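You operate a simulated robot arm through the tools that you are given. There is no shell and no other tool. Be economical: measure what you need, move in short steps, check, and stop when the job is done.

You run a simulated robot arm. Do the job below in one go: nothing can be reset, and whatever is moved stays where it is left.

TASK
Put things in order on the top of the side table. At the end: the teal jar stands on top of the blue cistern block; the orange clip is in the teal square bowl; the white round pads is on the white dish; the pink swabs stands where the beige bottle stood; the beige bottle stands where the white round pads stood; whatever was shut is shut again. Leave all else as you found it, and nothing knocked over.

It is judged by the outcome, as a careful person would: the job done as asked, and still so three seconds after it is handed in. It fails if anything else is knocked over, pushed out of place, dropped, spilled or broken.

THE ROBOT
A 5-joint arm with a two-finger parallel gripper, fixed in place. Base frame: the origin is at the foot of the arm, x ahead of it, y to its left, z up; the work surface is at about z = 0. Units: mm, degrees, N and s.
With the tool pointing down near the work surface it reaches from about 260 to 600 mm from the base axis. Its first joint turns from -66.0 to 66.0 degrees. The tool tilts only in the upright plane through the base axis and itself; it spins freely about its own axis. Payload 1.57 kg.
The TCP is the grasp point between the finger pads, 30 mm short of the fingertips. In the tool frame z runs along the fingers and y along their closing line. Largest opening 80 mm; finger width 17, thickness 12; the body of the gripper, 40 by 82 mm, starts 80 mm behind the TCP.
Orientation is told as [roll, pitch, yaw] about the base's x, y, z axes, in that order, counted from this pose: with the fingers straight down and closing along the base's y, the tool's x points along the base's -x, its y along +y and its z along -z.

THE INTERFACE
- The arm moves only by the tool send_rows. Its argument "series" is text: rows parted by semicolons, each of 6 numbers parted by spaces: the shift along the base's x, y, z in mm, then the turn, a rotation vector about the base's x, y, z in degrees. In form: x y z rx ry rz; .... A call has 1 to 10 rows; each row shifts and turns the commanded pose from where the row before left it. "fingers" is the gripper command, from -1 (shut) to 1 (fully open), values between in proportion, set as the call begins (left out, the last holds). Each row takes 0.2 s and may step no farther than 50 mm and 8.6 degrees from the row before; otherwise, or with a gripper value out of range, the whole call is refused. Where a pose cannot be reached the arm comes as near as it can. A force on the tool above 40 N (or 10 N above the force at the start of the call, whichever is more), or a blocked arm, ends the call early, and 0.2 s more pass. The fingers move at their own pace (about 153 mm/s each) and stop on an object; they squeeze with about 30 N. The grip force told is the motor's: it shows also when the fingers shut on nothing. Time passes only in rows, and 0.2 s behind the last, so rows that do not move let the fingers close. The reply holds the time, the measured pose of the TCP, the force on the tool along the base axes, the opening and the grip force, in the units named above and with some noise.
- Cameras (640 x 400 px; columns grow to the right, rows downward): "scene" is fixed at [60.9, 431.1, 517]; the picture's right is [-0.40, -0.92, 0.00], its down [-0.70, 0.30, -0.65] and it looks along [0.60, -0.26, -0.76] (base axes); focal length 338 px, centre (320, 200). "wrist" rides on the gripper at [-32, 0, -78] in the tool frame; the picture's right is [0.00, -1.00, 0.00], its down [0.97, 0.00, -0.24] and it looks along [0.24, 0.00, 0.97] (tool axes); focal length 218 px, centre (320, 200). There is no depth. A picture from a camera that has moved, and an enlarged one, comes with that camera's place and axes in the base frame and with its lens. The place of the scene camera against the robot may be out by one fixed shift of up to 25 mm in any direction.
- get_image(camera): a new picture of that camera. It takes no simulated time.
- close_up(camera, box): a new picture of the part [left, top, right, bottom] of that camera's present view, enlarged. It takes no simulated time.
- finish_job(): hands the job in; it is judged then, once.

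Work in short steps. Places have to be worked out from the pictures, the camera data and where the tool is seen: move nearer, look again, correct. Check each grasp and each placing, and mend what went wrong. You have 120 turns and 68 pictures in all, those below and enlarged ones among them. Open the gripper and draw the arm clear of the work before you hand the job in, unless the task says otherwise; then end with one line.

The tools are called by a JSON object that holds its "api" and its "payload". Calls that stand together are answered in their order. send_rows: Moves the arm, as the interface text tells. Its arguments: {"type":"object","properties":{"series":{"type":"string"},"fingers":{"type":"number"}},"required":["series"]} The other tools are called the same way: get_image (camera) takes a picture; close_up (camera, box) takes an enlarged picture of a part of a camera's view; finish_job () hands the job in.

At the start:

```text
t: 0.0
tcp_pos: [308.3, 264.7, 243.5]
ee_rot: [0.1, 0.0, 0.1]
contact_force: [0.1, -0.5, 0.1]
width: 80.0
gripper_force: 0.0
```

scene: 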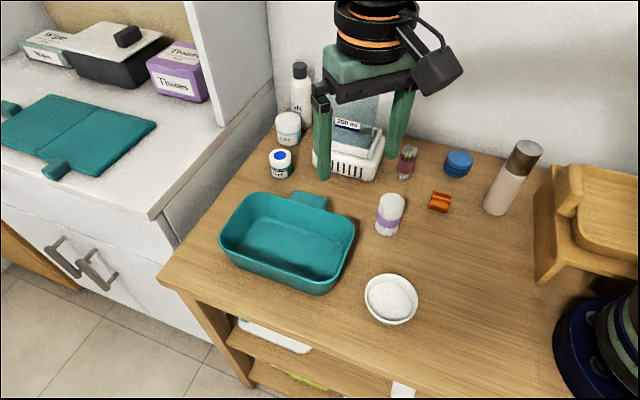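
wrist: 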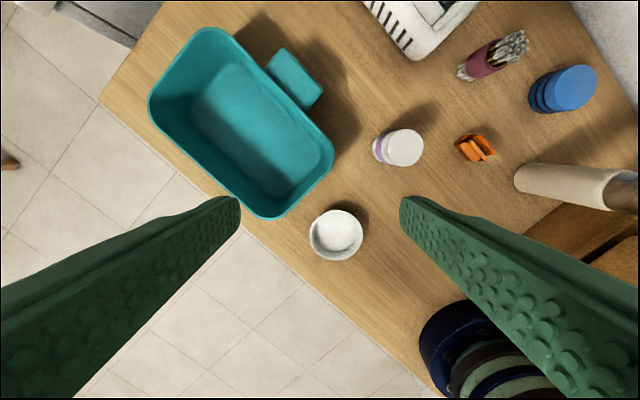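

I'll zoom in on the scene to identify the objects.

{"api": "close_up", "payload": {"camera": "scene", "box": [250, 50, 410, 150]}}

{"api": "close_up", "payload": {"camera": "scene", "box": [250, 110, 490, 260]}}

{"api": "close_up", "payload": {"camera": "scene", "box": [400, 120, 640, 270]}}

```text
4.00 times, centred on (330, 100) of scene
camera zoom: at [60.9, 431.1, 517.0], right [-0.4, -0.92, 0.0], down [-0.7, 0.3, -0.65], along [0.6, -0.26, -0.76], focal length 1354 px, centre (280, 600)
```

zoom: 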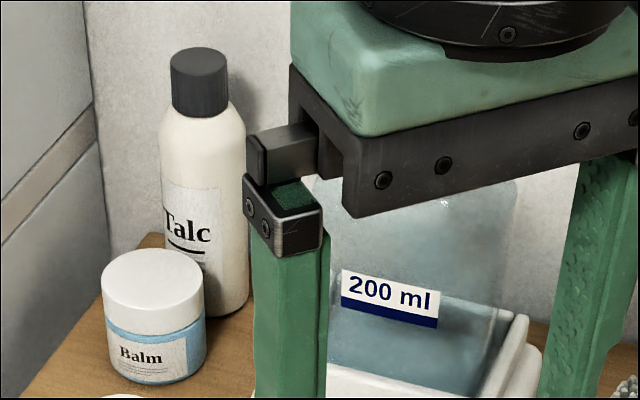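

```text
2.67 times, centred on (370, 185) of scene
camera zoom: at [60.9, 431.1, 517.0], right [-0.4, -0.92, 0.0], down [-0.7, 0.3, -0.65], along [0.6, -0.26, -0.76], focal length 902 px, centre (187, 240)
```

zoom: 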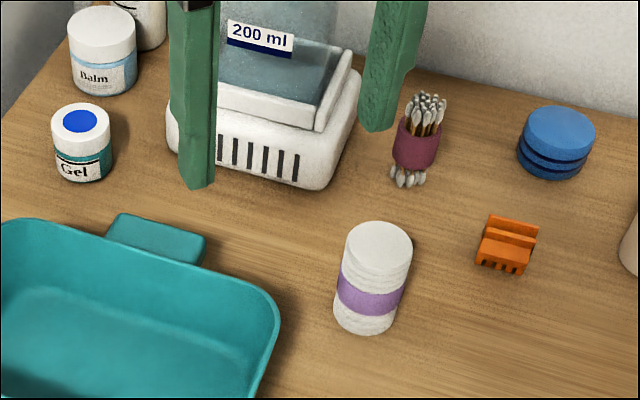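

```text
2.67 times, centred on (520, 195) of scene
camera zoom: at [60.9, 431.1, 517.0], right [-0.4, -0.92, 0.0], down [-0.7, 0.3, -0.65], along [0.6, -0.26, -0.76], focal length 902 px, centre (-213, 213)
```

zoom: 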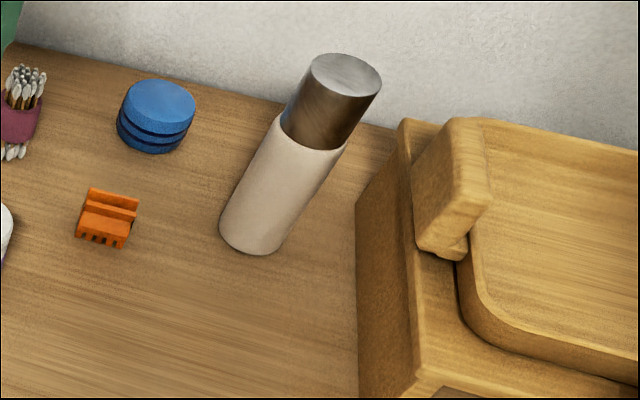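

Layout is clear: teal jar = "Gel", pads = white stack with purple band, block = blue puck. I'll move the gripper over the middle of the table at present height and look down, to measure positions with the wrist camera.

{"api": "send_rows", "payload": {"series": "10 -40 0 0 0 0;10 -40 0 0 0 0;10 -40 0 0 0 0;0 0 0 0 0 0", "fingers": 1}}

{"api": "get_image", "payload": {"camera": "wrist"}}

{"api": "get_image", "payload": {"camera": "scene"}}

```text
t: 1.0
tcp_pos: [337.3, 142.9, 244.5]
ee_rot: [0.1, 0.0, 0.0]
contact_force: [0.2, 0.3, -0.6]
width: 79.9
gripper_force: 0.0
```

```text
62 pictures are left
camera wrist: at [370.8, 143.7, 324.0], right [0.0, -1.0, 0.0], down [-0.97, 0.0, 0.24], along [-0.24, 0.0, -0.97], focal length 218 px, centre (320, 200)
```

wrist: 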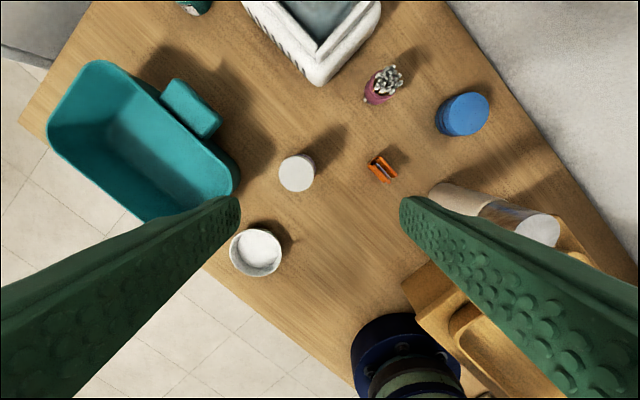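

```text
61 pictures are left
```

scene: 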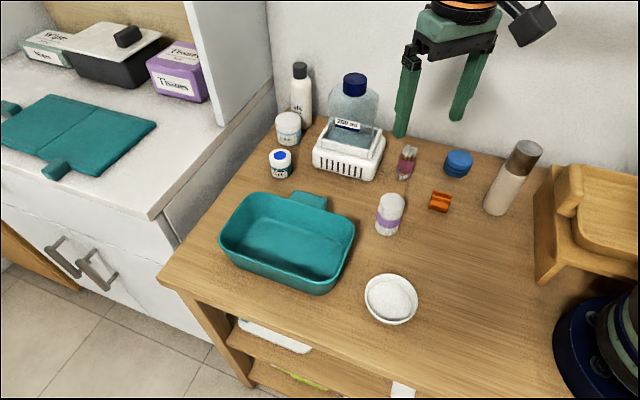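

Estimates (base mm): clip (339,55), pads (339,171) h≈69, dish (216,241), swabs (438,72), block (410,-41), bottle (297,-47) h≈145. I start with the clip: hover above it and look closer.

{"api": "send_rows", "payload": {"series": "0 -44 -30 0 0 0;2 -44 -40 0 0 0;0 0 -40 0 0 0;0 0 0 0 0 0"}}

{"api": "get_image", "payload": {"camera": "wrist"}}

```text
refused: row 1 steps farther than a row can; nothing moved
```

```text
60 pictures are left
camera wrist: at [370.8, 143.7, 324.0], right [0.0, -1.0, 0.0], down [-0.97, 0.0, 0.24], along [-0.24, 0.0, -0.97], focal length 218 px, centre (320, 200)
```

wrist: 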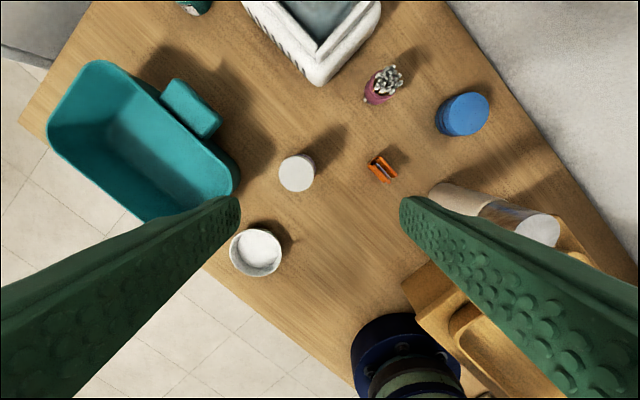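

The step was too long; I redo it with shorter rows to hover above the clip at z≈140.

{"api": "send_rows", "payload": {"series": "0 -30 -30 0 0 0;0 -30 -37 0 0 0;0 -29 -37 0 0 0;0 0 0 0 0 0"}}

{"api": "get_image", "payload": {"camera": "wrist"}}

```text
t: 2.0
tcp_pos: [337.0, 54.7, 138.2]
ee_rot: [0.0, 0.1, 0.0]
contact_force: [0.7, -0.3, 0.4]
width: 79.9
gripper_force: 0.0
```

```text
59 pictures are left
camera wrist: at [369.2, 54.3, 217.6], right [0.0, -1.0, 0.0], down [-0.97, 0.0, 0.24], along [-0.24, 0.0, -0.97], focal length 218 px, centre (320, 200)
```

wrist: 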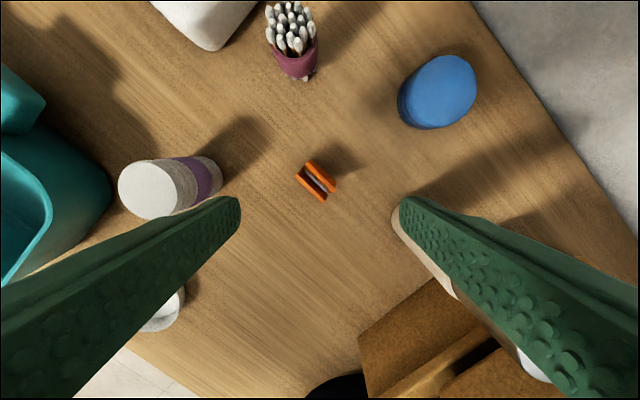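

Clip is at about (338,58) with its ridges running diagonally. I zoom in to measure the angle.

{"api": "close_up", "payload": {"camera": "wrist", "box": [272, 145, 368, 205]}}

```text
6.67 times, centred on (320, 175) of wrist
camera zoom: at [369.2, 54.3, 217.6], right [0.0, -1.0, 0.0], down [-0.97, 0.0, 0.24], along [-0.24, 0.0, -0.97], focal length 1455 px, centre (320, 367)
```

zoom: 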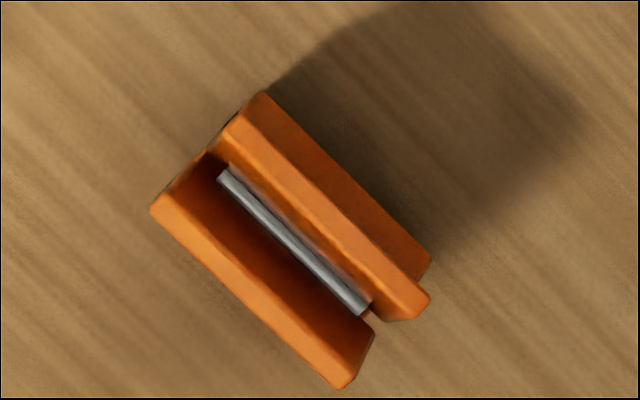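

Ridges lie at 45°, so I spin the tool +45° to close across them, descending to just above the clip.

{"api": "send_rows", "payload": {"series": "-0.5 1 -10 0 0 7.5;-0.5 1 -10 0 0 7.5;0 1 -10 0 0 7.5;0 0 -10 0 0 7.5;0 0 -10 0 0 7.5;0 0 -10 0 0 7.5;0 0 0 0 0 0", "fingers": 0.2}}

{"api": "get_image", "payload": {"camera": "wrist"}}

```text
t: 3.6
tcp_pos: [336.5, 59.6, 81.3]
ee_rot: [0.0, 0.0, 45.1]
contact_force: [0.2, 0.3, -0.3]
width: 48.0
gripper_force: 0.2
```

```text
57 pictures are left
camera wrist: at [360.4, 82.6, 158.9], right [0.71, -0.71, 0.0], down [-0.68, -0.69, 0.24], along [-0.17, -0.17, -0.97], focal length 218 px, centre (320, 200)
```

wrist: 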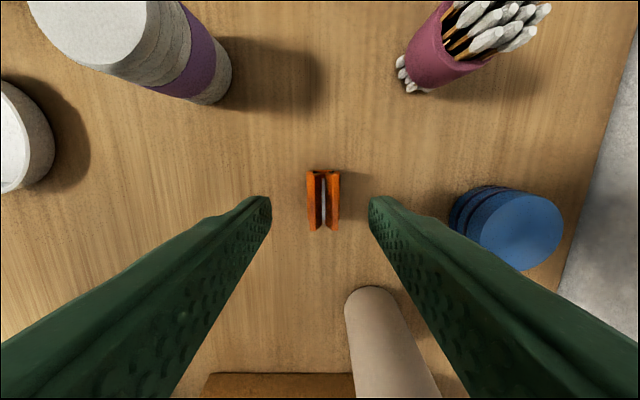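

Aligned well. Descend to fingertips just above the table and close.

{"api": "send_rows", "payload": {"series": "1 -1 -20 0 0 0;0 0 -20 0 0 0;0 0 -6 0 0 0;0 0 0 0 0 0"}}

{"api": "send_rows", "payload": {"series": "0 0 0 0 0 0;0 0 0 0 0 0;0 0 0 0 0 0", "fingers": -1}}

```text
t: 4.6
tcp_pos: [338.4, 58.4, 32.8]
ee_rot: [0.1, 0.0, 45.0]
contact_force: [-0.4, 0.7, 0.1]
width: 48.1
gripper_force: 0.1
```

```text
t: 5.4
tcp_pos: [338.0, 58.5, 33.5]
ee_rot: [0.0, 0.0, 45.1]
contact_force: [-1.7, -0.7, -0.4]
width: 18.2
gripper_force: 29.7
```

Clip held (18 mm). Lift to 150 and carry over the bowl at roughly (367,355).

{"api": "send_rows", "payload": {"series": "0 0 40 0 0 0;0 0 40 0 0 0;0 0 40 0 0 0;5 48 0 0 0 0;5 49 0 0 0 0;5 49 0 0 0 0;5 49 0 0 0 0;5 49 0 0 0 0;4 49 0 0 0 0;0 0 0 0 0 0"}}

{"api": "get_image", "payload": {"camera": "wrist"}}

{"api": "get_image", "payload": {"camera": "scene"}}

```text
t: 7.6
tcp_pos: [367.5, 351.7, 151.7]
ee_rot: [0.1, 0.0, 45.0]
contact_force: [0.8, -0.1, -0.8]
width: 18.2
gripper_force: 30.1
```

```text
56 pictures are left
camera wrist: at [390.3, 373.8, 230.6], right [0.71, -0.71, 0.0], down [-0.69, -0.69, 0.24], along [-0.17, -0.17, -0.97], focal length 218 px, centre (320, 200)
```

wrist: 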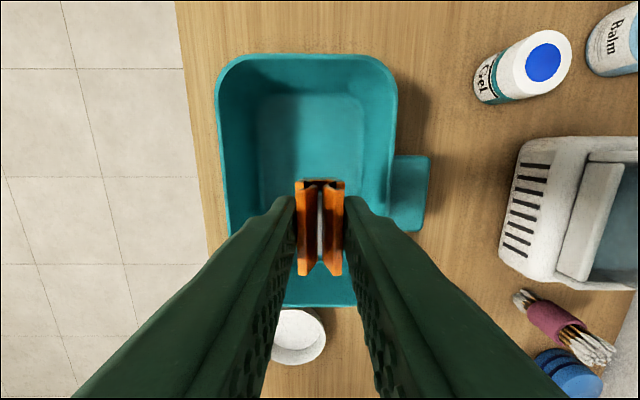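

```text
55 pictures are left
```

scene: 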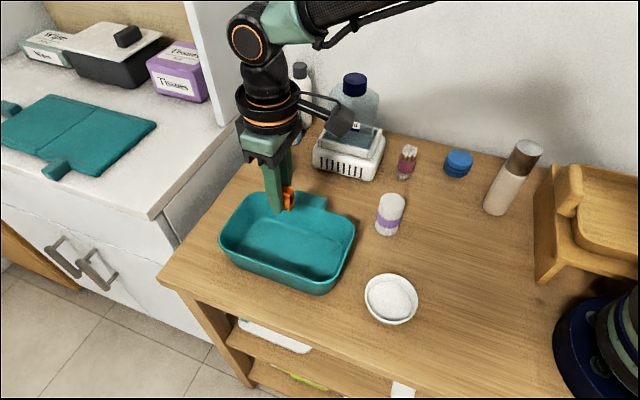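

Over the bowl; a small shift left centres it. Lower into the bowl and release gently.

{"api": "send_rows", "payload": {"series": "-5 5 -35 0 0 0;0 0 -35 0 0 0;0 0 -25 0 0 0;0 0 -12 0 0 0;0 0 -4 0 0 0;0 0 0 0 0 0"}}

{"api": "send_rows", "payload": {"series": "0 0 0 0 0 0;0 0 0 0 0 0", "fingers": 0}}

{"api": "send_rows", "payload": {"series": "0 0 30 0 0 0;0 0 40 0 0 0;0 0 40 0 0 0;0 0 0 0 0 0"}}

{"api": "get_image", "payload": {"camera": "wrist"}}

```text
t: 9.0
tcp_pos: [361.7, 356.9, 41.8]
ee_rot: [0.0, 0.0, 45.0]
contact_force: [0.7, 0.0, -0.1]
width: 18.2
gripper_force: 30.2
```

```text
t: 9.6
tcp_pos: [361.9, 355.7, 43.2]
ee_rot: [0.1, 0.0, 45.0]
contact_force: [0.4, -0.3, 0.6]
width: 40.0
gripper_force: 0.2
```

```text
t: 10.6
tcp_pos: [363.8, 356.3, 153.0]
ee_rot: [-0.1, -0.1, 45.0]
contact_force: [0.4, -0.7, 0.4]
width: 40.1
gripper_force: 0.0
```

```text
54 pictures are left
camera wrist: at [386.6, 378.7, 231.8], right [0.71, -0.71, 0.0], down [-0.69, -0.69, 0.24], along [-0.17, -0.17, -0.97], focal length 218 px, centre (320, 200)
```

wrist: 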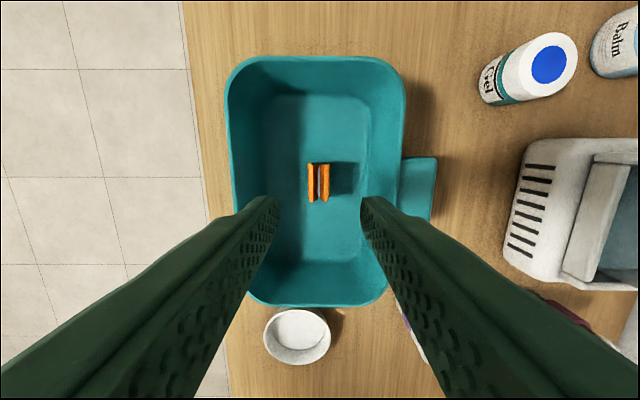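

Clip rests in the bowl. Now go hover over the pads at (339,171) and refine.

{"api": "send_rows", "payload": {"series": "-4 -46 0 0 0 0;-5 -46 0 0 0 0;-5 -46 0 0 0 0;-9 -46 0 0 0 0;0 0 0 0 0 0", "fingers": 1}}

{"api": "get_image", "payload": {"camera": "wrist"}}

```text
t: 11.8
tcp_pos: [338.7, 172.4, 151.7]
ee_rot: [0.0, 0.0, 45.0]
contact_force: [-0.1, -0.5, -0.3]
width: 80.2
gripper_force: 0.1
```

```text
53 pictures are left
camera wrist: at [363.0, 194.8, 231.3], right [0.71, -0.71, 0.0], down [-0.69, -0.69, 0.24], along [-0.17, -0.17, -0.97], focal length 218 px, centre (320, 200)
```

wrist: 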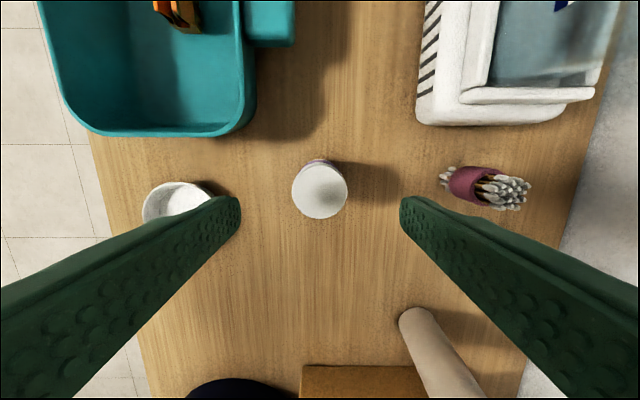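

Perfectly centred over the pads (x≈339, y≈172). Descend to z≈55 and grip.

{"api": "send_rows", "payload": {"series": "0 0 -40 0 0 0;0 0 -40 0 0 0;0 0 -17 0 0 0;0 0 0 0 0 0"}}

{"api": "send_rows", "payload": {"series": "0 0 0 0 0 0;0 0 0 0 0 0;0 0 0 0 0 0", "fingers": -1}}

{"api": "send_rows", "payload": {"series": "0 0 30 0 0 0;0 0 40 0 0 0;0 0 20 0 0 0;0 0 0 0 0 0"}}

{"api": "get_image", "payload": {"camera": "scene"}}

```text
t: 12.8
tcp_pos: [339.6, 173.9, 55.5]
ee_rot: [0.0, 0.0, 45.0]
contact_force: [-0.4, 0.1, 0.5]
width: 79.8
gripper_force: 0.0
```

```text
t: 13.6
tcp_pos: [339.7, 173.6, 57.0]
ee_rot: [0.1, 0.0, 45.0]
contact_force: [-0.4, -0.3, -0.6]
width: 40.3
gripper_force: 30.0
```

```text
t: 14.6
tcp_pos: [340.9, 171.5, 143.9]
ee_rot: [0.0, -0.1, 45.0]
contact_force: [-0.2, 1.0, -0.3]
width: 40.6
gripper_force: 30.5
```

```text
52 pictures are left
```

scene: 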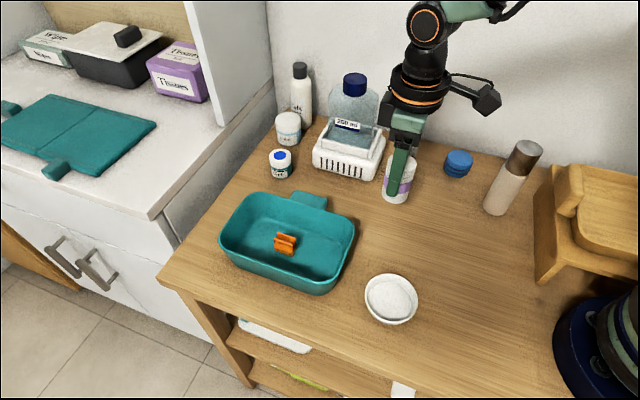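

Pads held and lifted. Move above the dish estimate (216,241) and look.

{"api": "send_rows", "payload": {"series": "-40 22 0 0 0 0;-40 22 0 0 0 0;-33 22 0 0 0 0;-10 3 0 0 0 0;0 0 0 0 0 0"}}

{"api": "get_image", "payload": {"camera": "wrist"}}

{"api": "close_up", "payload": {"camera": "scene", "box": [310, 220, 470, 320]}}

```text
t: 15.8
tcp_pos: [216.0, 242.5, 145.6]
ee_rot: [0.0, -0.1, 45.0]
contact_force: [-0.1, 0.9, -0.1]
width: 40.2
gripper_force: 29.9
```

```text
51 pictures are left
camera wrist: at [239.1, 264.2, 224.1], right [0.71, -0.71, 0.0], down [-0.69, -0.69, 0.24], along [-0.17, -0.17, -0.97], focal length 218 px, centre (320, 200)
```

wrist: 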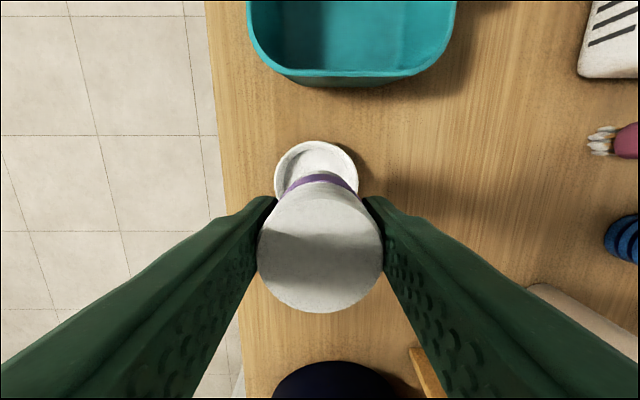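

```text
4.00 times, centred on (390, 270) of scene
camera zoom: at [60.9, 431.1, 517.0], right [-0.4, -0.92, 0.0], down [-0.7, 0.3, -0.65], along [0.6, -0.26, -0.76], focal length 1354 px, centre (40, -80)
```

zoom: 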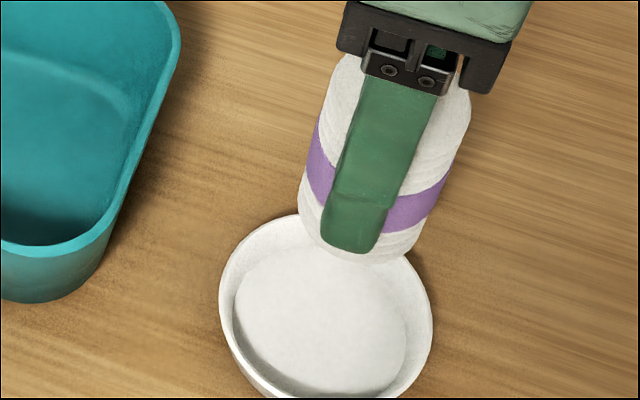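

Dish centre matches within ~2 mm. Lower toward the dish floor, then in small steps.

{"api": "send_rows", "payload": {"series": "-1.5 1.5 -30 0 0 0;0 0 -30 0 0 0;0 0 -12 0 0 0;0 0 -4 0 0 0;0 0 0 0 0 0"}}

{"api": "close_up", "payload": {"camera": "scene", "box": [310, 220, 470, 320]}}

```text
t: 17.0
tcp_pos: [214.5, 243.5, 69.6]
ee_rot: [0.0, 0.0, 45.1]
contact_force: [0.2, -0.1, -0.6]
width: 40.7
gripper_force: 30.1
```

```text
4.00 times, centred on (390, 270) of scene
camera zoom: at [60.9, 431.1, 517.0], right [-0.4, -0.92, 0.0], down [-0.7, 0.3, -0.65], along [0.6, -0.26, -0.76], focal length 1354 px, centre (40, -80)
```

zoom: 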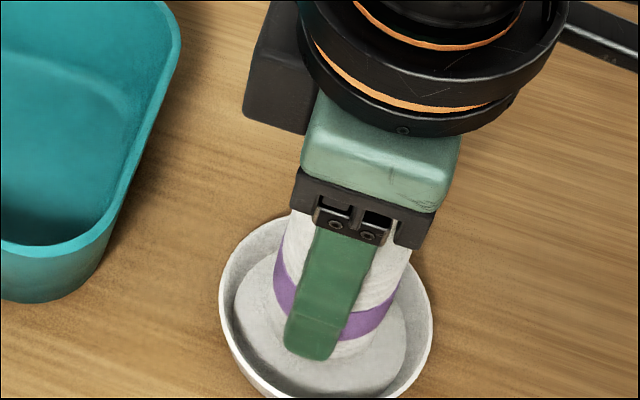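

Pads are inside the dish, nearly at the floor. Step down gently until the force reading shows contact.

{"api": "send_rows", "payload": {"series": "0 0 -2 0 0 0;0 0 -1.5 0 0 0;0 0 -1.5 0 0 0;0 0 0 0 0 0"}}

```text
t: 18.0
tcp_pos: [214.3, 244.9, 64.1]
ee_rot: [0.0, 0.1, 44.9]
contact_force: [1.0, -0.5, -0.1]
width: 40.6
gripper_force: 30.3
```

{"api": "send_rows", "payload": {"series": "0 0 -1.5 0 0 0;0 0 0 0 0 0"}}

{"api": "send_rows", "payload": {"series": "0 0 -1.5 0 0 0;0 0 0 0 0 0"}}

{"api": "close_up", "payload": {"camera": "scene", "box": [350, 255, 430, 305]}}

```text
t: 18.6
tcp_pos: [214.2, 243.6, 63.0]
ee_rot: [0.0, 0.0, 45.0]
contact_force: [0.3, -0.1, 0.3]
width: 40.6
gripper_force: 30.2
```

```text
t: 19.2
tcp_pos: [214.8, 244.3, 60.3]
ee_rot: [0.0, 0.0, 45.1]
contact_force: [-1.5, -1.2, 7.2]
width: 40.2
gripper_force: 29.5
```

```text
8.00 times, centred on (390, 280) of scene
camera zoom: at [60.9, 431.1, 517.0], right [-0.4, -0.92, 0.0], down [-0.7, 0.3, -0.65], along [0.6, -0.26, -0.76], focal length 2707 px, centre (-240, -440)
```

zoom: 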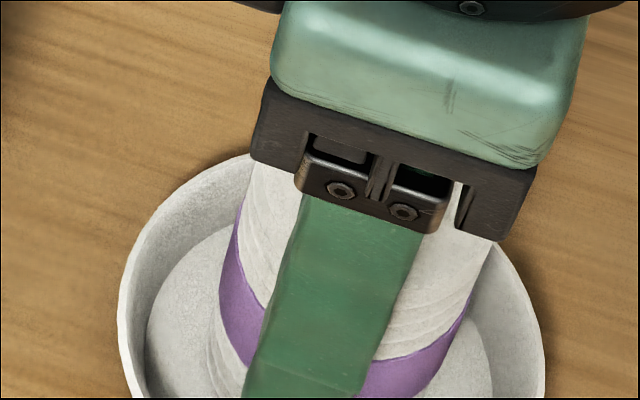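

Contact felt (7 N). Open slightly (50 mm) and rise.

{"api": "send_rows", "payload": {"series": "0 0 0 0 0 0;0 0 0 0 0 0", "fingers": 0.25}}

{"api": "send_rows", "payload": {"series": "0 0 15 0 0 0;0 0 30 0 0 0;0 0 45 0 0 0;0 0 45 0 0 0;0 0 0 0 0 0"}}

{"api": "get_image", "payload": {"camera": "wrist"}}

```text
t: 19.8
tcp_pos: [214.1, 243.7, 60.9]
ee_rot: [0.0, 0.0, 45.1]
contact_force: [-0.5, -0.3, 0.0]
width: 50.2
gripper_force: 0.1
```

```text
t: 21.0
tcp_pos: [214.0, 243.6, 199.1]
ee_rot: [0.0, -0.1, 45.0]
contact_force: [0.1, -0.2, 0.3]
width: 50.0
gripper_force: 0.0
```

```text
47 pictures are left
camera wrist: at [238.1, 267.3, 276.9], right [0.71, -0.71, 0.0], down [-0.69, -0.69, 0.24], along [-0.17, -0.17, -0.97], focal length 218 px, centre (320, 200)
```

wrist: 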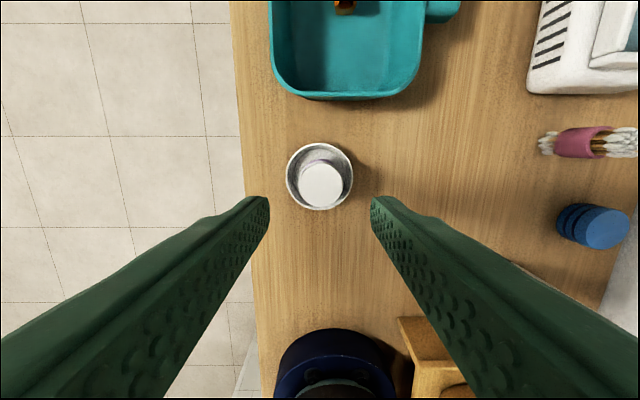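

Pads stand in the dish. Next the bottle: travel at height to above (299,-47) and look.

{"api": "send_rows", "payload": {"series": "20 -40 8 0 0 0;20 -42 8 0 0 0;15 -42 0 0 0 0;10 -42 0 0 0 0;10 -42 0 0 0 0;5 -42 0 0 0 0;5 -40 0 0 0 0;0 0 0 0 0 0", "fingers": 1}}

{"api": "get_image", "payload": {"camera": "wrist"}}

{"api": "get_image", "payload": {"camera": "scene"}}

```text
t: 22.8
tcp_pos: [298.7, -46.5, 212.8]
ee_rot: [-0.1, -0.1, 45.0]
contact_force: [0.1, -0.2, 0.2]
width: 79.9
gripper_force: 0.0
```

```text
46 pictures are left
camera wrist: at [322.5, -24.6, 291.6], right [0.71, -0.71, 0.0], down [-0.69, -0.69, 0.24], along [-0.17, -0.17, -0.97], focal length 218 px, centre (320, 200)
```

wrist: 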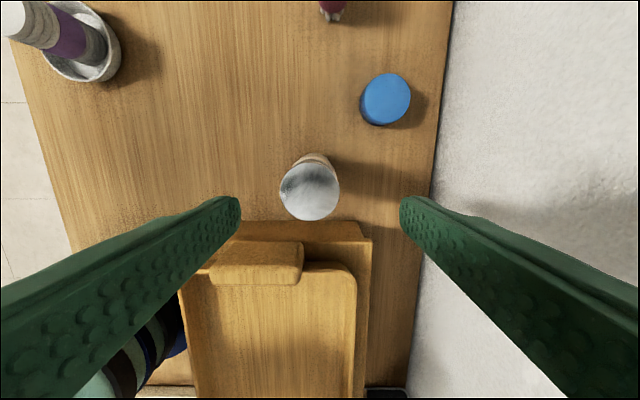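

```text
45 pictures are left
```

scene: 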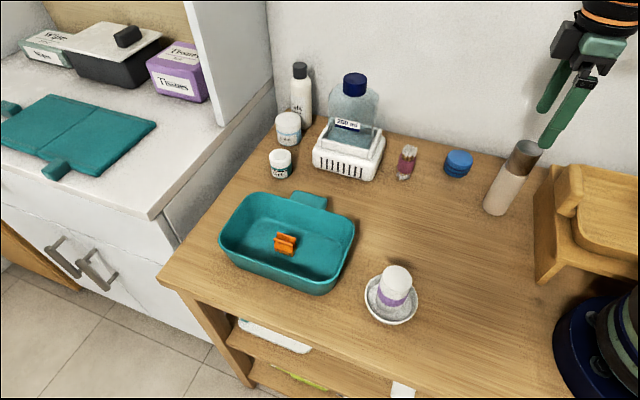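

Bottle at ≈(297,-42), top ≈145 mm; box is clear of the closing line. Correct, descend to z≈80 and grip.

{"api": "send_rows", "payload": {"series": "-2 4 -13 0 0 0;0 0 -40 0 0 0;0 0 -40 0 0 0;0 0 -40 0 0 0;0 0 0 0 0 0"}}

{"api": "get_image", "payload": {"camera": "scene"}}

```text
t: 24.0
tcp_pos: [301.3, -42.8, 79.6]
ee_rot: [0.0, 0.0, 44.9]
contact_force: [-0.6, 0.3, 0.4]
width: 80.1
gripper_force: 0.0
```

```text
44 pictures are left
```

scene: 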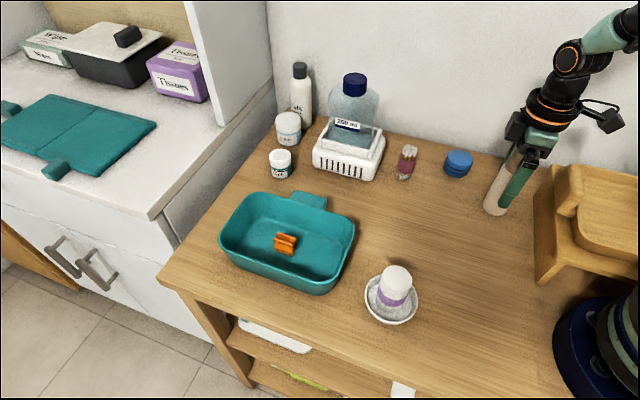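

In place around the bottle. Close and lift a little.

{"api": "send_rows", "payload": {"series": "0 0 0 0 0 0;0 0 0 0 0 0;0 0 0 0 0 0", "fingers": -1}}

{"api": "send_rows", "payload": {"series": "0 0 20 0 0 0;0 0 40 0 0 0;0 0 30 0 0 0;0 0 0 0 0 0"}}

{"api": "get_image", "payload": {"camera": "wrist"}}

{"api": "get_image", "payload": {"camera": "scene"}}

```text
t: 24.8
tcp_pos: [300.0, -43.0, 80.6]
ee_rot: [0.0, 0.0, 45.0]
contact_force: [0.2, -0.3, -0.2]
width: 42.4
gripper_force: 30.0
```

```text
t: 25.8
tcp_pos: [296.7, -42.1, 169.1]
ee_rot: [0.1, 0.0, 45.0]
contact_force: [-0.1, 0.2, -1.7]
width: 42.5
gripper_force: 29.9
```

```text
43 pictures are left
camera wrist: at [321.1, -20.3, 248.2], right [0.71, -0.71, 0.0], down [-0.69, -0.69, 0.24], along [-0.17, -0.17, -0.97], focal length 218 px, centre (320, 200)
```

wrist: 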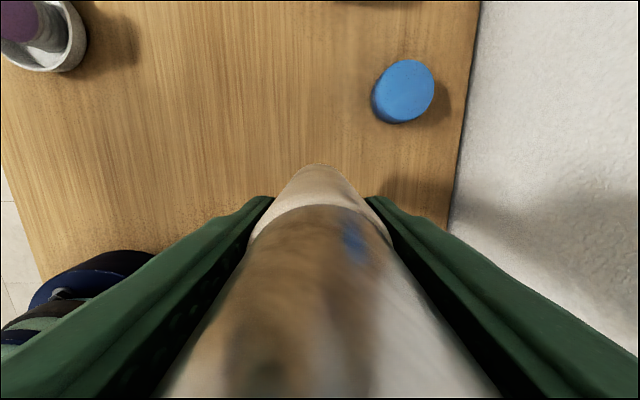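

```text
42 pictures are left
```

scene: 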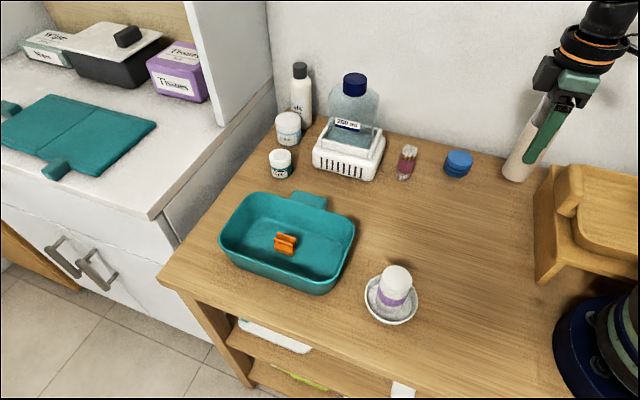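

Bottle held upright. Carry it to the pads' old spot (339,172).

{"api": "send_rows", "payload": {"series": "8 43 0 0 0 0;8 43 0 0 0 0;8 43 0 0 0 0;8 43 0 0 0 0;9.5 43.5 0 0 0 0;0 0 0 0 0 0"}}

{"api": "send_rows", "payload": {"series": "0 0 -40 0 0 0;0 0 -35 0 0 0;0 0 -11 0 0 0;0 0 0 0 0 0"}}

{"api": "close_up", "payload": {"camera": "scene", "box": [310, 150, 470, 250]}}

```text
t: 27.2
tcp_pos: [341.6, 172.5, 170.7]
ee_rot: [0.0, 0.0, 44.9]
contact_force: [0.2, -0.4, -1.1]
width: 42.4
gripper_force: 30.7
```

```text
t: 28.2
tcp_pos: [341.1, 173.3, 84.9]
ee_rot: [0.0, 0.0, 45.0]
contact_force: [-0.4, 0.2, -0.5]
width: 42.4
gripper_force: 30.4
```

```text
4.00 times, centred on (390, 200) of scene
camera zoom: at [60.9, 431.1, 517.0], right [-0.4, -0.92, 0.0], down [-0.7, 0.3, -0.65], along [0.6, -0.26, -0.76], focal length 1354 px, centre (40, 200)
```

zoom: 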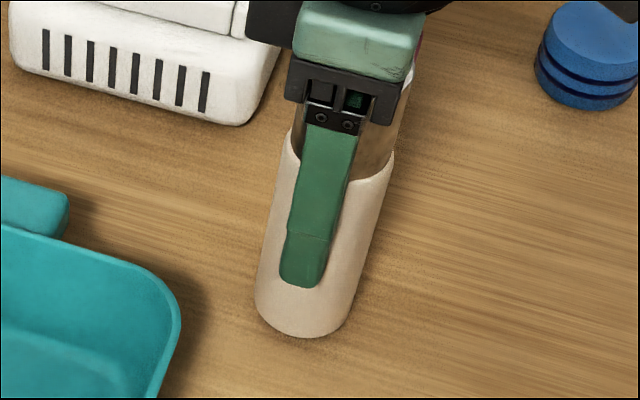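

Just above the table; nudge down to contact.

{"api": "send_rows", "payload": {"series": "0 0 -2 0 0 0;0 0 -1.5 0 0 0;0 0 0 0 0 0"}}

{"api": "send_rows", "payload": {"series": "0 0 -1 0 0 0;0 0 0 0 0 0"}}

```text
t: 29.0
tcp_pos: [339.9, 173.4, 80.9]
ee_rot: [0.0, 0.0, 45.0]
contact_force: [0.4, 0.2, -1.5]
width: 42.6
gripper_force: 30.0
```

```text
t: 29.6
tcp_pos: [339.6, 173.5, 80.0]
ee_rot: [0.1, 0.0, 45.0]
contact_force: [-3.8, -0.2, 9.8]
width: 42.6
gripper_force: 29.8
```

Contact (10 N). Release and rise clear above the bottle.

{"api": "send_rows", "payload": {"series": "0 0 0 0 0 0;0 0 0 0 0 0", "fingers": 1}}

{"api": "send_rows", "payload": {"series": "0 0 20 0 0 0;0 0 40 0 0 0;0 0 45 0 0 0;0 0 35 0 0 0;0 0 0 0 0 0"}}

{"api": "get_image", "payload": {"camera": "wrist"}}

```text
t: 30.2
tcp_pos: [340.2, 172.9, 79.0]
ee_rot: [0.0, -0.1, 45.0]
contact_force: [0.0, -0.1, 0.2]
width: 79.7
gripper_force: 0.1
```

```text
t: 31.4
tcp_pos: [339.0, 171.7, 218.8]
ee_rot: [0.0, 0.0, 45.0]
contact_force: [0.1, -0.2, 0.8]
width: 79.8
gripper_force: 0.1
```

```text
40 pictures are left
camera wrist: at [362.2, 195.1, 298.0], right [0.71, -0.71, 0.0], down [-0.69, -0.69, 0.24], along [-0.17, -0.17, -0.97], focal length 218 px, centre (320, 200)
```

wrist: 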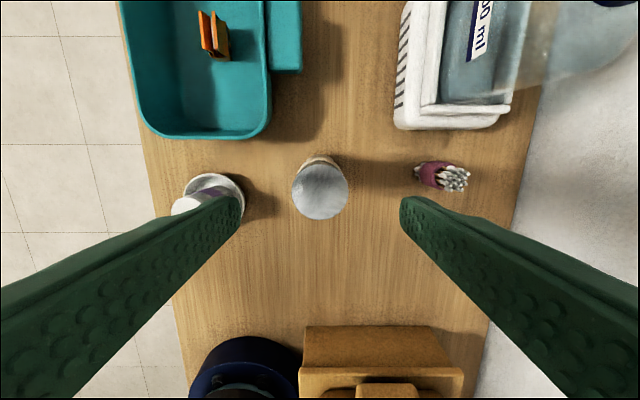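

Bottle stands upright at the pads' spot. Now move above the swabs (441,69) and descend to z≈150 for a look.

{"api": "send_rows", "payload": {"series": "34 -34 0 0 0 0;34 -34 0 0 0 0;33 -34 0 0 0 0;0 0 -45 0 0 0;0 0 -24 0 0 0;0 0 0 0 0 0"}}

{"api": "get_image", "payload": {"camera": "wrist"}}

{"api": "get_image", "payload": {"camera": "scene"}}

```text
t: 32.8
tcp_pos: [441.0, 69.4, 150.6]
ee_rot: [-0.1, 0.1, 44.9]
contact_force: [0.5, -0.2, 0.4]
width: 80.2
gripper_force: 0.0
```

```text
39 pictures are left
camera wrist: at [464.3, 92.4, 230.0], right [0.71, -0.71, 0.0], down [-0.69, -0.69, 0.24], along [-0.17, -0.17, -0.97], focal length 218 px, centre (320, 200)
```

wrist: 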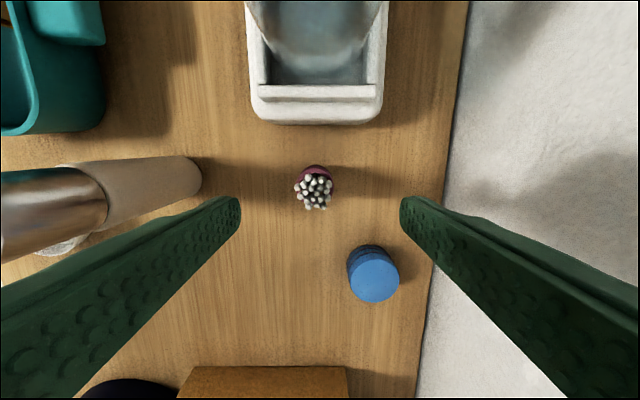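

```text
38 pictures are left
```

scene: 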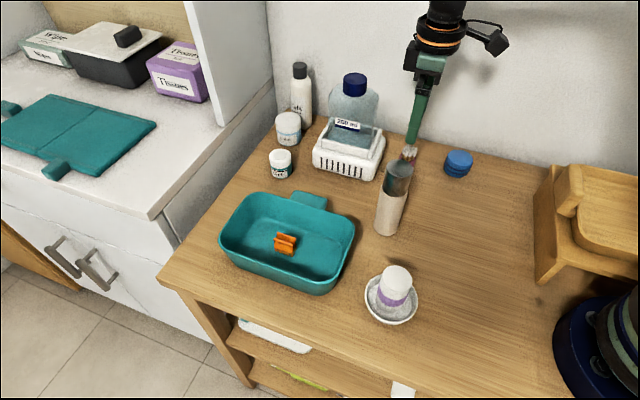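

Swabs centred within 3 mm. Descend to z≈42 (fingers on the sleeve) with a partial opening and close.

{"api": "send_rows", "payload": {"series": "-2 2 -40 0 0 0;0 0 -40 0 0 0;0 0 -28 0 0 0;0 0 0 0 0 0", "fingers": 0.75}}

{"api": "get_image", "payload": {"camera": "wrist"}}

```text
t: 33.8
tcp_pos: [438.8, 72.4, 43.9]
ee_rot: [0.0, 0.0, 45.0]
contact_force: [-0.1, -0.1, 0.2]
width: 69.8
gripper_force: 0.0
```

```text
37 pictures are left
camera wrist: at [463.4, 94.8, 122.8], right [0.71, -0.71, 0.0], down [-0.69, -0.69, 0.24], along [-0.17, -0.17, -0.97], focal length 218 px, centre (320, 200)
```

wrist: 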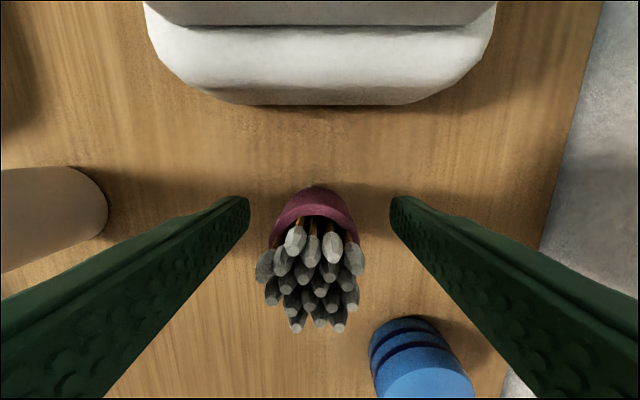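

Slightly left and forward; correct by (-0.5,+3.5), then close.

{"api": "send_rows", "payload": {"series": "-0.5 3.5 0 0 0 0;0 0 0 0 0 0"}}

{"api": "send_rows", "payload": {"series": "0 0 0 0 0 0;0 0 0 0 0 0;0 0 0 0 0 0", "fingers": -1}}

{"api": "send_rows", "payload": {"series": "0 0 15 0 0 0;0 0 40 0 0 0;0 0 40 0 0 0;0 0 0 0 0 0"}}

{"api": "get_image", "payload": {"camera": "wrist"}}

{"api": "close_up", "payload": {"camera": "scene", "box": [360, 70, 520, 170]}}

```text
t: 34.4
tcp_pos: [440.1, 74.4, 45.1]
ee_rot: [0.0, 0.1, 44.9]
contact_force: [-0.1, 0.1, 0.3]
width: 69.9
gripper_force: 0.1
```

```text
t: 35.2
tcp_pos: [440.0, 76.1, 44.1]
ee_rot: [0.0, 0.0, 45.0]
contact_force: [0.3, -0.2, 0.1]
width: 30.1
gripper_force: 30.1
```

```text
t: 36.2
tcp_pos: [437.7, 75.2, 137.5]
ee_rot: [0.1, -0.1, 45.1]
contact_force: [0.4, 0.2, -0.4]
width: 30.2
gripper_force: 30.0
```

```text
36 pictures are left
camera wrist: at [462.1, 97.7, 216.8], right [0.71, -0.71, 0.0], down [-0.69, -0.69, 0.24], along [-0.17, -0.17, -0.97], focal length 218 px, centre (320, 200)
```

wrist: 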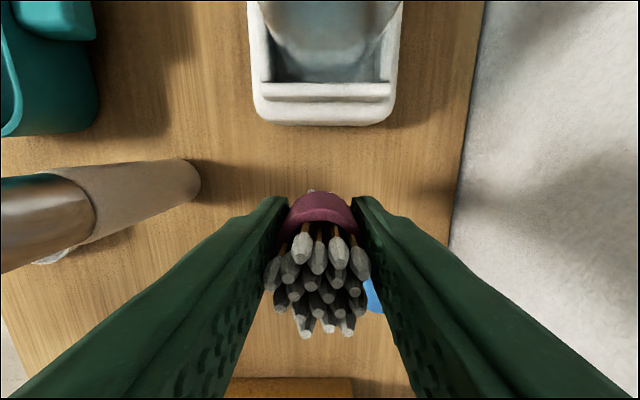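

```text
4.00 times, centred on (440, 120) of scene
camera zoom: at [60.9, 431.1, 517.0], right [-0.4, -0.92, 0.0], down [-0.7, 0.3, -0.65], along [0.6, -0.26, -0.76], focal length 1354 px, centre (-160, 520)
```

zoom: 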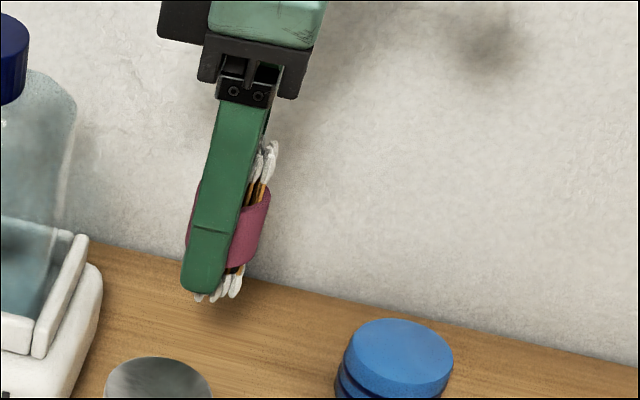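

Swabs gripped upright (30 mm). Carry to the bottle's old spot (297,-42).

{"api": "send_rows", "payload": {"series": "-35 -29 5 0 0 0;-35 -29 0 0 0 0;-35 -30 0 0 0 0;-36.3 -29.7 0 0 0 0;0 0 0 0 0 0"}}

{"api": "send_rows", "payload": {"series": "0 0 -30 0 0 0;0 0 -20 0 0 0;0 0 -10 0 0 0;0 0 0 0 0 0"}}

{"api": "get_image", "payload": {"camera": "scene"}}

{"api": "get_image", "payload": {"camera": "wrist"}}

```text
t: 37.4
tcp_pos: [294.8, -43.9, 143.2]
ee_rot: [0.1, 0.1, 45.0]
contact_force: [0.9, 1.0, 0.2]
width: 30.0
gripper_force: 29.8
```

```text
t: 38.4
tcp_pos: [296.7, -40.9, 81.2]
ee_rot: [-0.1, 0.0, 44.9]
contact_force: [-0.3, 1.0, -0.7]
width: 30.0
gripper_force: 30.1
```

```text
34 pictures are left
```

scene: 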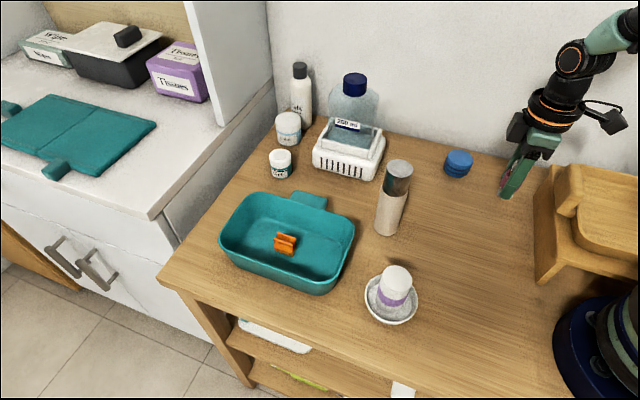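

```text
33 pictures are left
camera wrist: at [319.5, -18.9, 160.4], right [0.71, -0.71, 0.0], down [-0.69, -0.69, 0.24], along [-0.17, -0.17, -0.97], focal length 218 px, centre (320, 200)
```

wrist: 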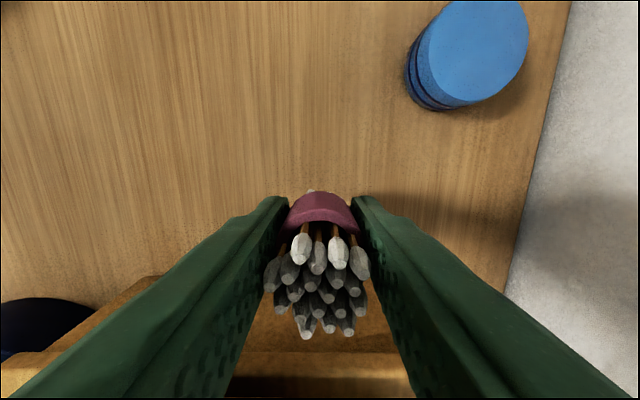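

Box is ~80–100 mm tall and nothing of the wrist should reach it. Continue down to table contact in small steps.

{"api": "send_rows", "payload": {"series": "0 0 -20 0 0 0;0 0 -12 0 0 0;0 0 -4 0 0 0;0 0 0 0 0 0"}}

{"api": "close_up", "payload": {"camera": "scene", "box": [440, 130, 600, 230]}}

```text
t: 39.4
tcp_pos: [297.3, -40.6, 45.3]
ee_rot: [0.0, 0.0, 45.0]
contact_force: [0.2, -0.5, -0.3]
width: 30.2
gripper_force: 29.8
```

```text
4.00 times, centred on (520, 180) of scene
camera zoom: at [60.9, 431.1, 517.0], right [-0.4, -0.92, 0.0], down [-0.7, 0.3, -0.65], along [0.6, -0.26, -0.76], focal length 1354 px, centre (-480, 280)
```

zoom: 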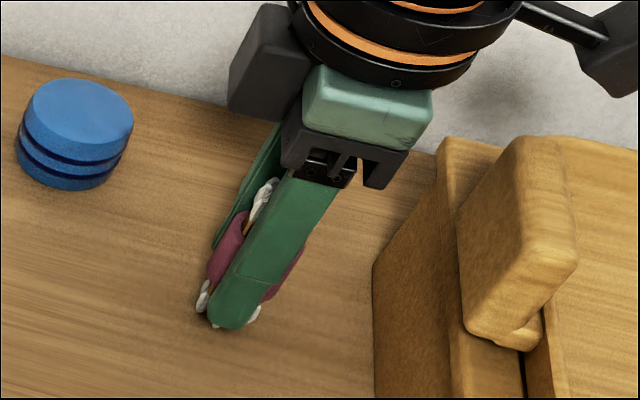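

Clear of the box. Nudge down the last ~4 mm.

{"api": "send_rows", "payload": {"series": "0 0 -2 0 0 0;0 0 -1.5 0 0 0;0 0 0 0 0 0"}}

{"api": "send_rows", "payload": {"series": "0 0 -1 0 0 0;0 0 0 0 0 0"}}

```text
t: 40.2
tcp_pos: [296.8, -41.8, 43.0]
ee_rot: [-0.1, 0.0, 45.0]
contact_force: [-4.8, 3.4, 27.1]
width: 30.0
gripper_force: 29.8
```

```text
t: 40.8
tcp_pos: [296.5, -41.4, 42.4]
ee_rot: [-0.1, -0.1, 45.0]
contact_force: [-4.3, 0.7, 26.4]
width: 30.1
gripper_force: 29.7
```

Firm contact; ease up 1.5 mm, then release and rise.

{"api": "send_rows", "payload": {"series": "0 0 1.5 0 0 0;0 0 0 0 0 0"}}

{"api": "send_rows", "payload": {"series": "0 0 0 0 0 0;0 0 0 0 0 0", "fingers": 0.5}}

{"api": "send_rows", "payload": {"series": "0 0 20 0 0 0;0 0 40 0 0 0;0 0 45 0 0 0;0 0 30 0 0 0;0 0 0 0 0 0"}}

{"api": "get_image", "payload": {"camera": "wrist"}}

{"api": "get_image", "payload": {"camera": "scene"}}

```text
t: 41.4
tcp_pos: [295.9, -41.5, 43.7]
ee_rot: [0.1, 0.0, 45.0]
contact_force: [0.4, 0.2, -0.1]
width: 29.9
gripper_force: 29.7
```

```text
t: 42.0
tcp_pos: [297.1, -41.2, 42.2]
ee_rot: [0.1, -0.1, 45.0]
contact_force: [0.5, -0.2, 0.2]
width: 59.9
gripper_force: 0.1
```

```text
t: 43.2
tcp_pos: [297.1, -41.3, 180.2]
ee_rot: [0.0, 0.0, 45.1]
contact_force: [0.5, 1.0, -0.1]
width: 59.9
gripper_force: 0.1
```

```text
31 pictures are left
camera wrist: at [320.0, -18.7, 257.4], right [0.71, -0.71, 0.0], down [-0.69, -0.69, 0.24], along [-0.17, -0.17, -0.97], focal length 218 px, centre (320, 200)
```

wrist: 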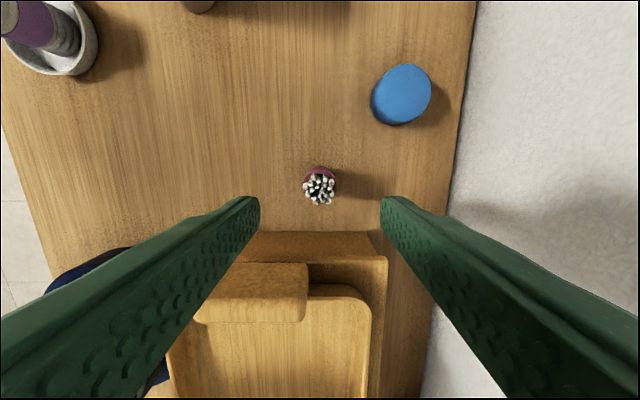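

```text
30 pictures are left
```

scene: 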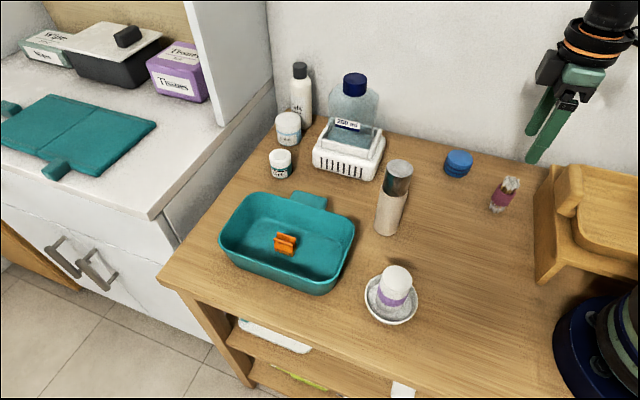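

Swabs stand upright where the bottle was. The jar's lid looks different in this view, so I zoom in on it and on its neighbours, and the block.

{"api": "close_up", "payload": {"camera": "scene", "box": [245, 110, 325, 160]}}

{"api": "close_up", "payload": {"camera": "scene", "box": [240, 110, 400, 210]}}

{"api": "close_up", "payload": {"camera": "wrist", "box": [340, 45, 468, 125]}}

```text
8.00 times, centred on (285, 135) of scene
camera zoom: at [60.9, 431.1, 517.0], right [-0.4, -0.92, 0.0], down [-0.7, 0.3, -0.65], along [0.6, -0.26, -0.76], focal length 2707 px, centre (600, 720)
```

zoom: 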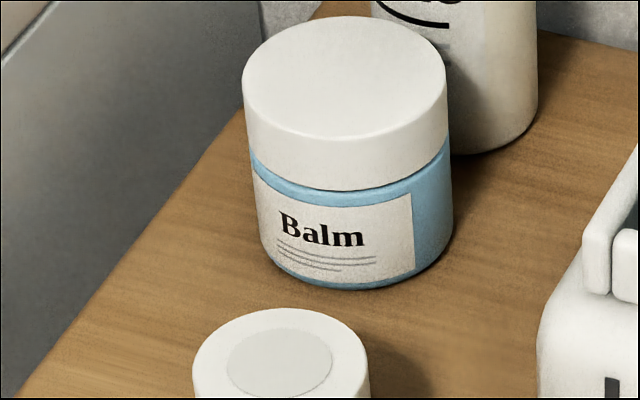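

```text
4.00 times, centred on (320, 160) of scene
camera zoom: at [60.9, 431.1, 517.0], right [-0.4, -0.92, 0.0], down [-0.7, 0.3, -0.65], along [0.6, -0.26, -0.76], focal length 1354 px, centre (320, 360)
```

zoom: 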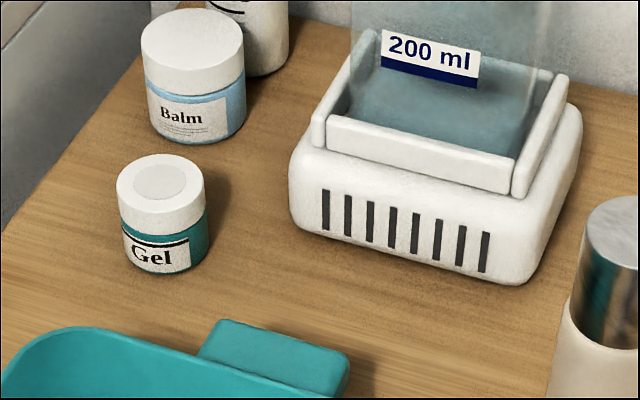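

```text
5.00 times, centred on (404, 85) of wrist
camera zoom: at [320.0, -18.7, 257.4], right [0.71, -0.71, 0.0], down [-0.69, -0.69, 0.24], along [-0.17, -0.17, -0.97], focal length 1091 px, centre (-100, 775)
```

zoom: 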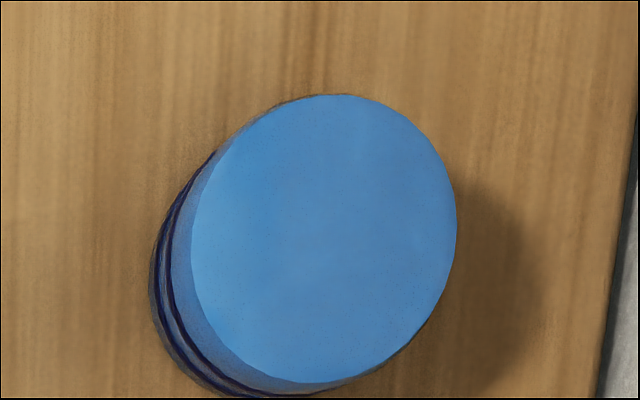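

The lid's dot merely changed shade (an indicator); the jar hasn't moved. Block ≈(415,-41), ~27 mm high. Now travel at z≈220, around the bottle side, to view the jar from above with spin aligned to its azimuth (~28.5°).

{"api": "send_rows", "payload": {"series": "14 45.5 7 0 0 0;14 45.5 7 0 0 0;14 45.5 7 0 0 0;14 45.5 7 0 0 0;14 45.5 7 0 0 0;13.5 45 7 0 0 0;40 12 0 0 0 -8.25;40 12 0 0 0 -8.25;0 0 0 0 0 0"}}

{"api": "get_image", "payload": {"camera": "wrist"}}

{"api": "get_image", "payload": {"camera": "scene"}}

```text
t: 45.2
tcp_pos: [460.9, 257.0, 220.5]
ee_rot: [-0.1, 0.0, 28.4]
contact_force: [0.3, 1.0, -0.4]
width: 60.0
gripper_force: 0.1
```

```text
26 pictures are left
camera wrist: at [490.0, 271.4, 300.7], right [0.48, -0.88, 0.0], down [-0.85, -0.46, 0.24], along [-0.21, -0.11, -0.97], focal length 218 px, centre (320, 200)
```

wrist: 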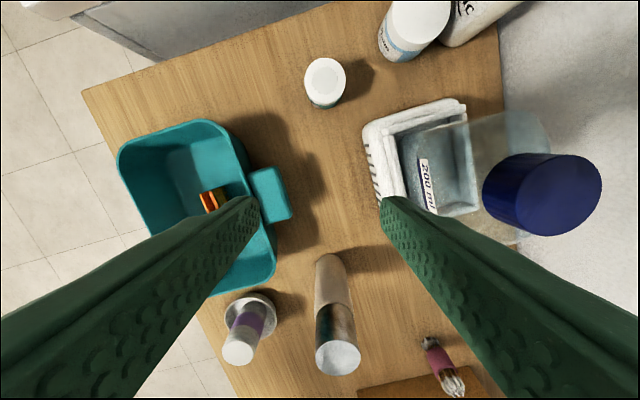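

```text
25 pictures are left
```

scene: 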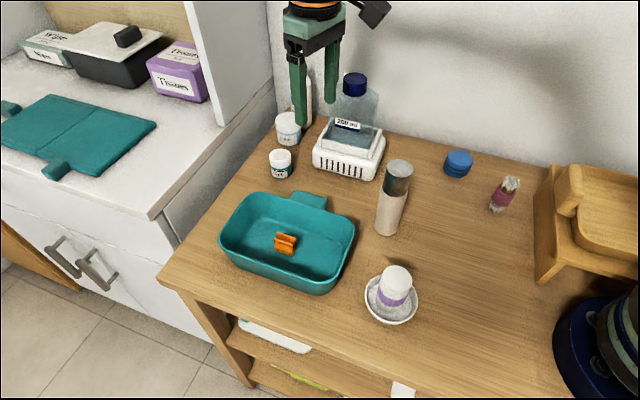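

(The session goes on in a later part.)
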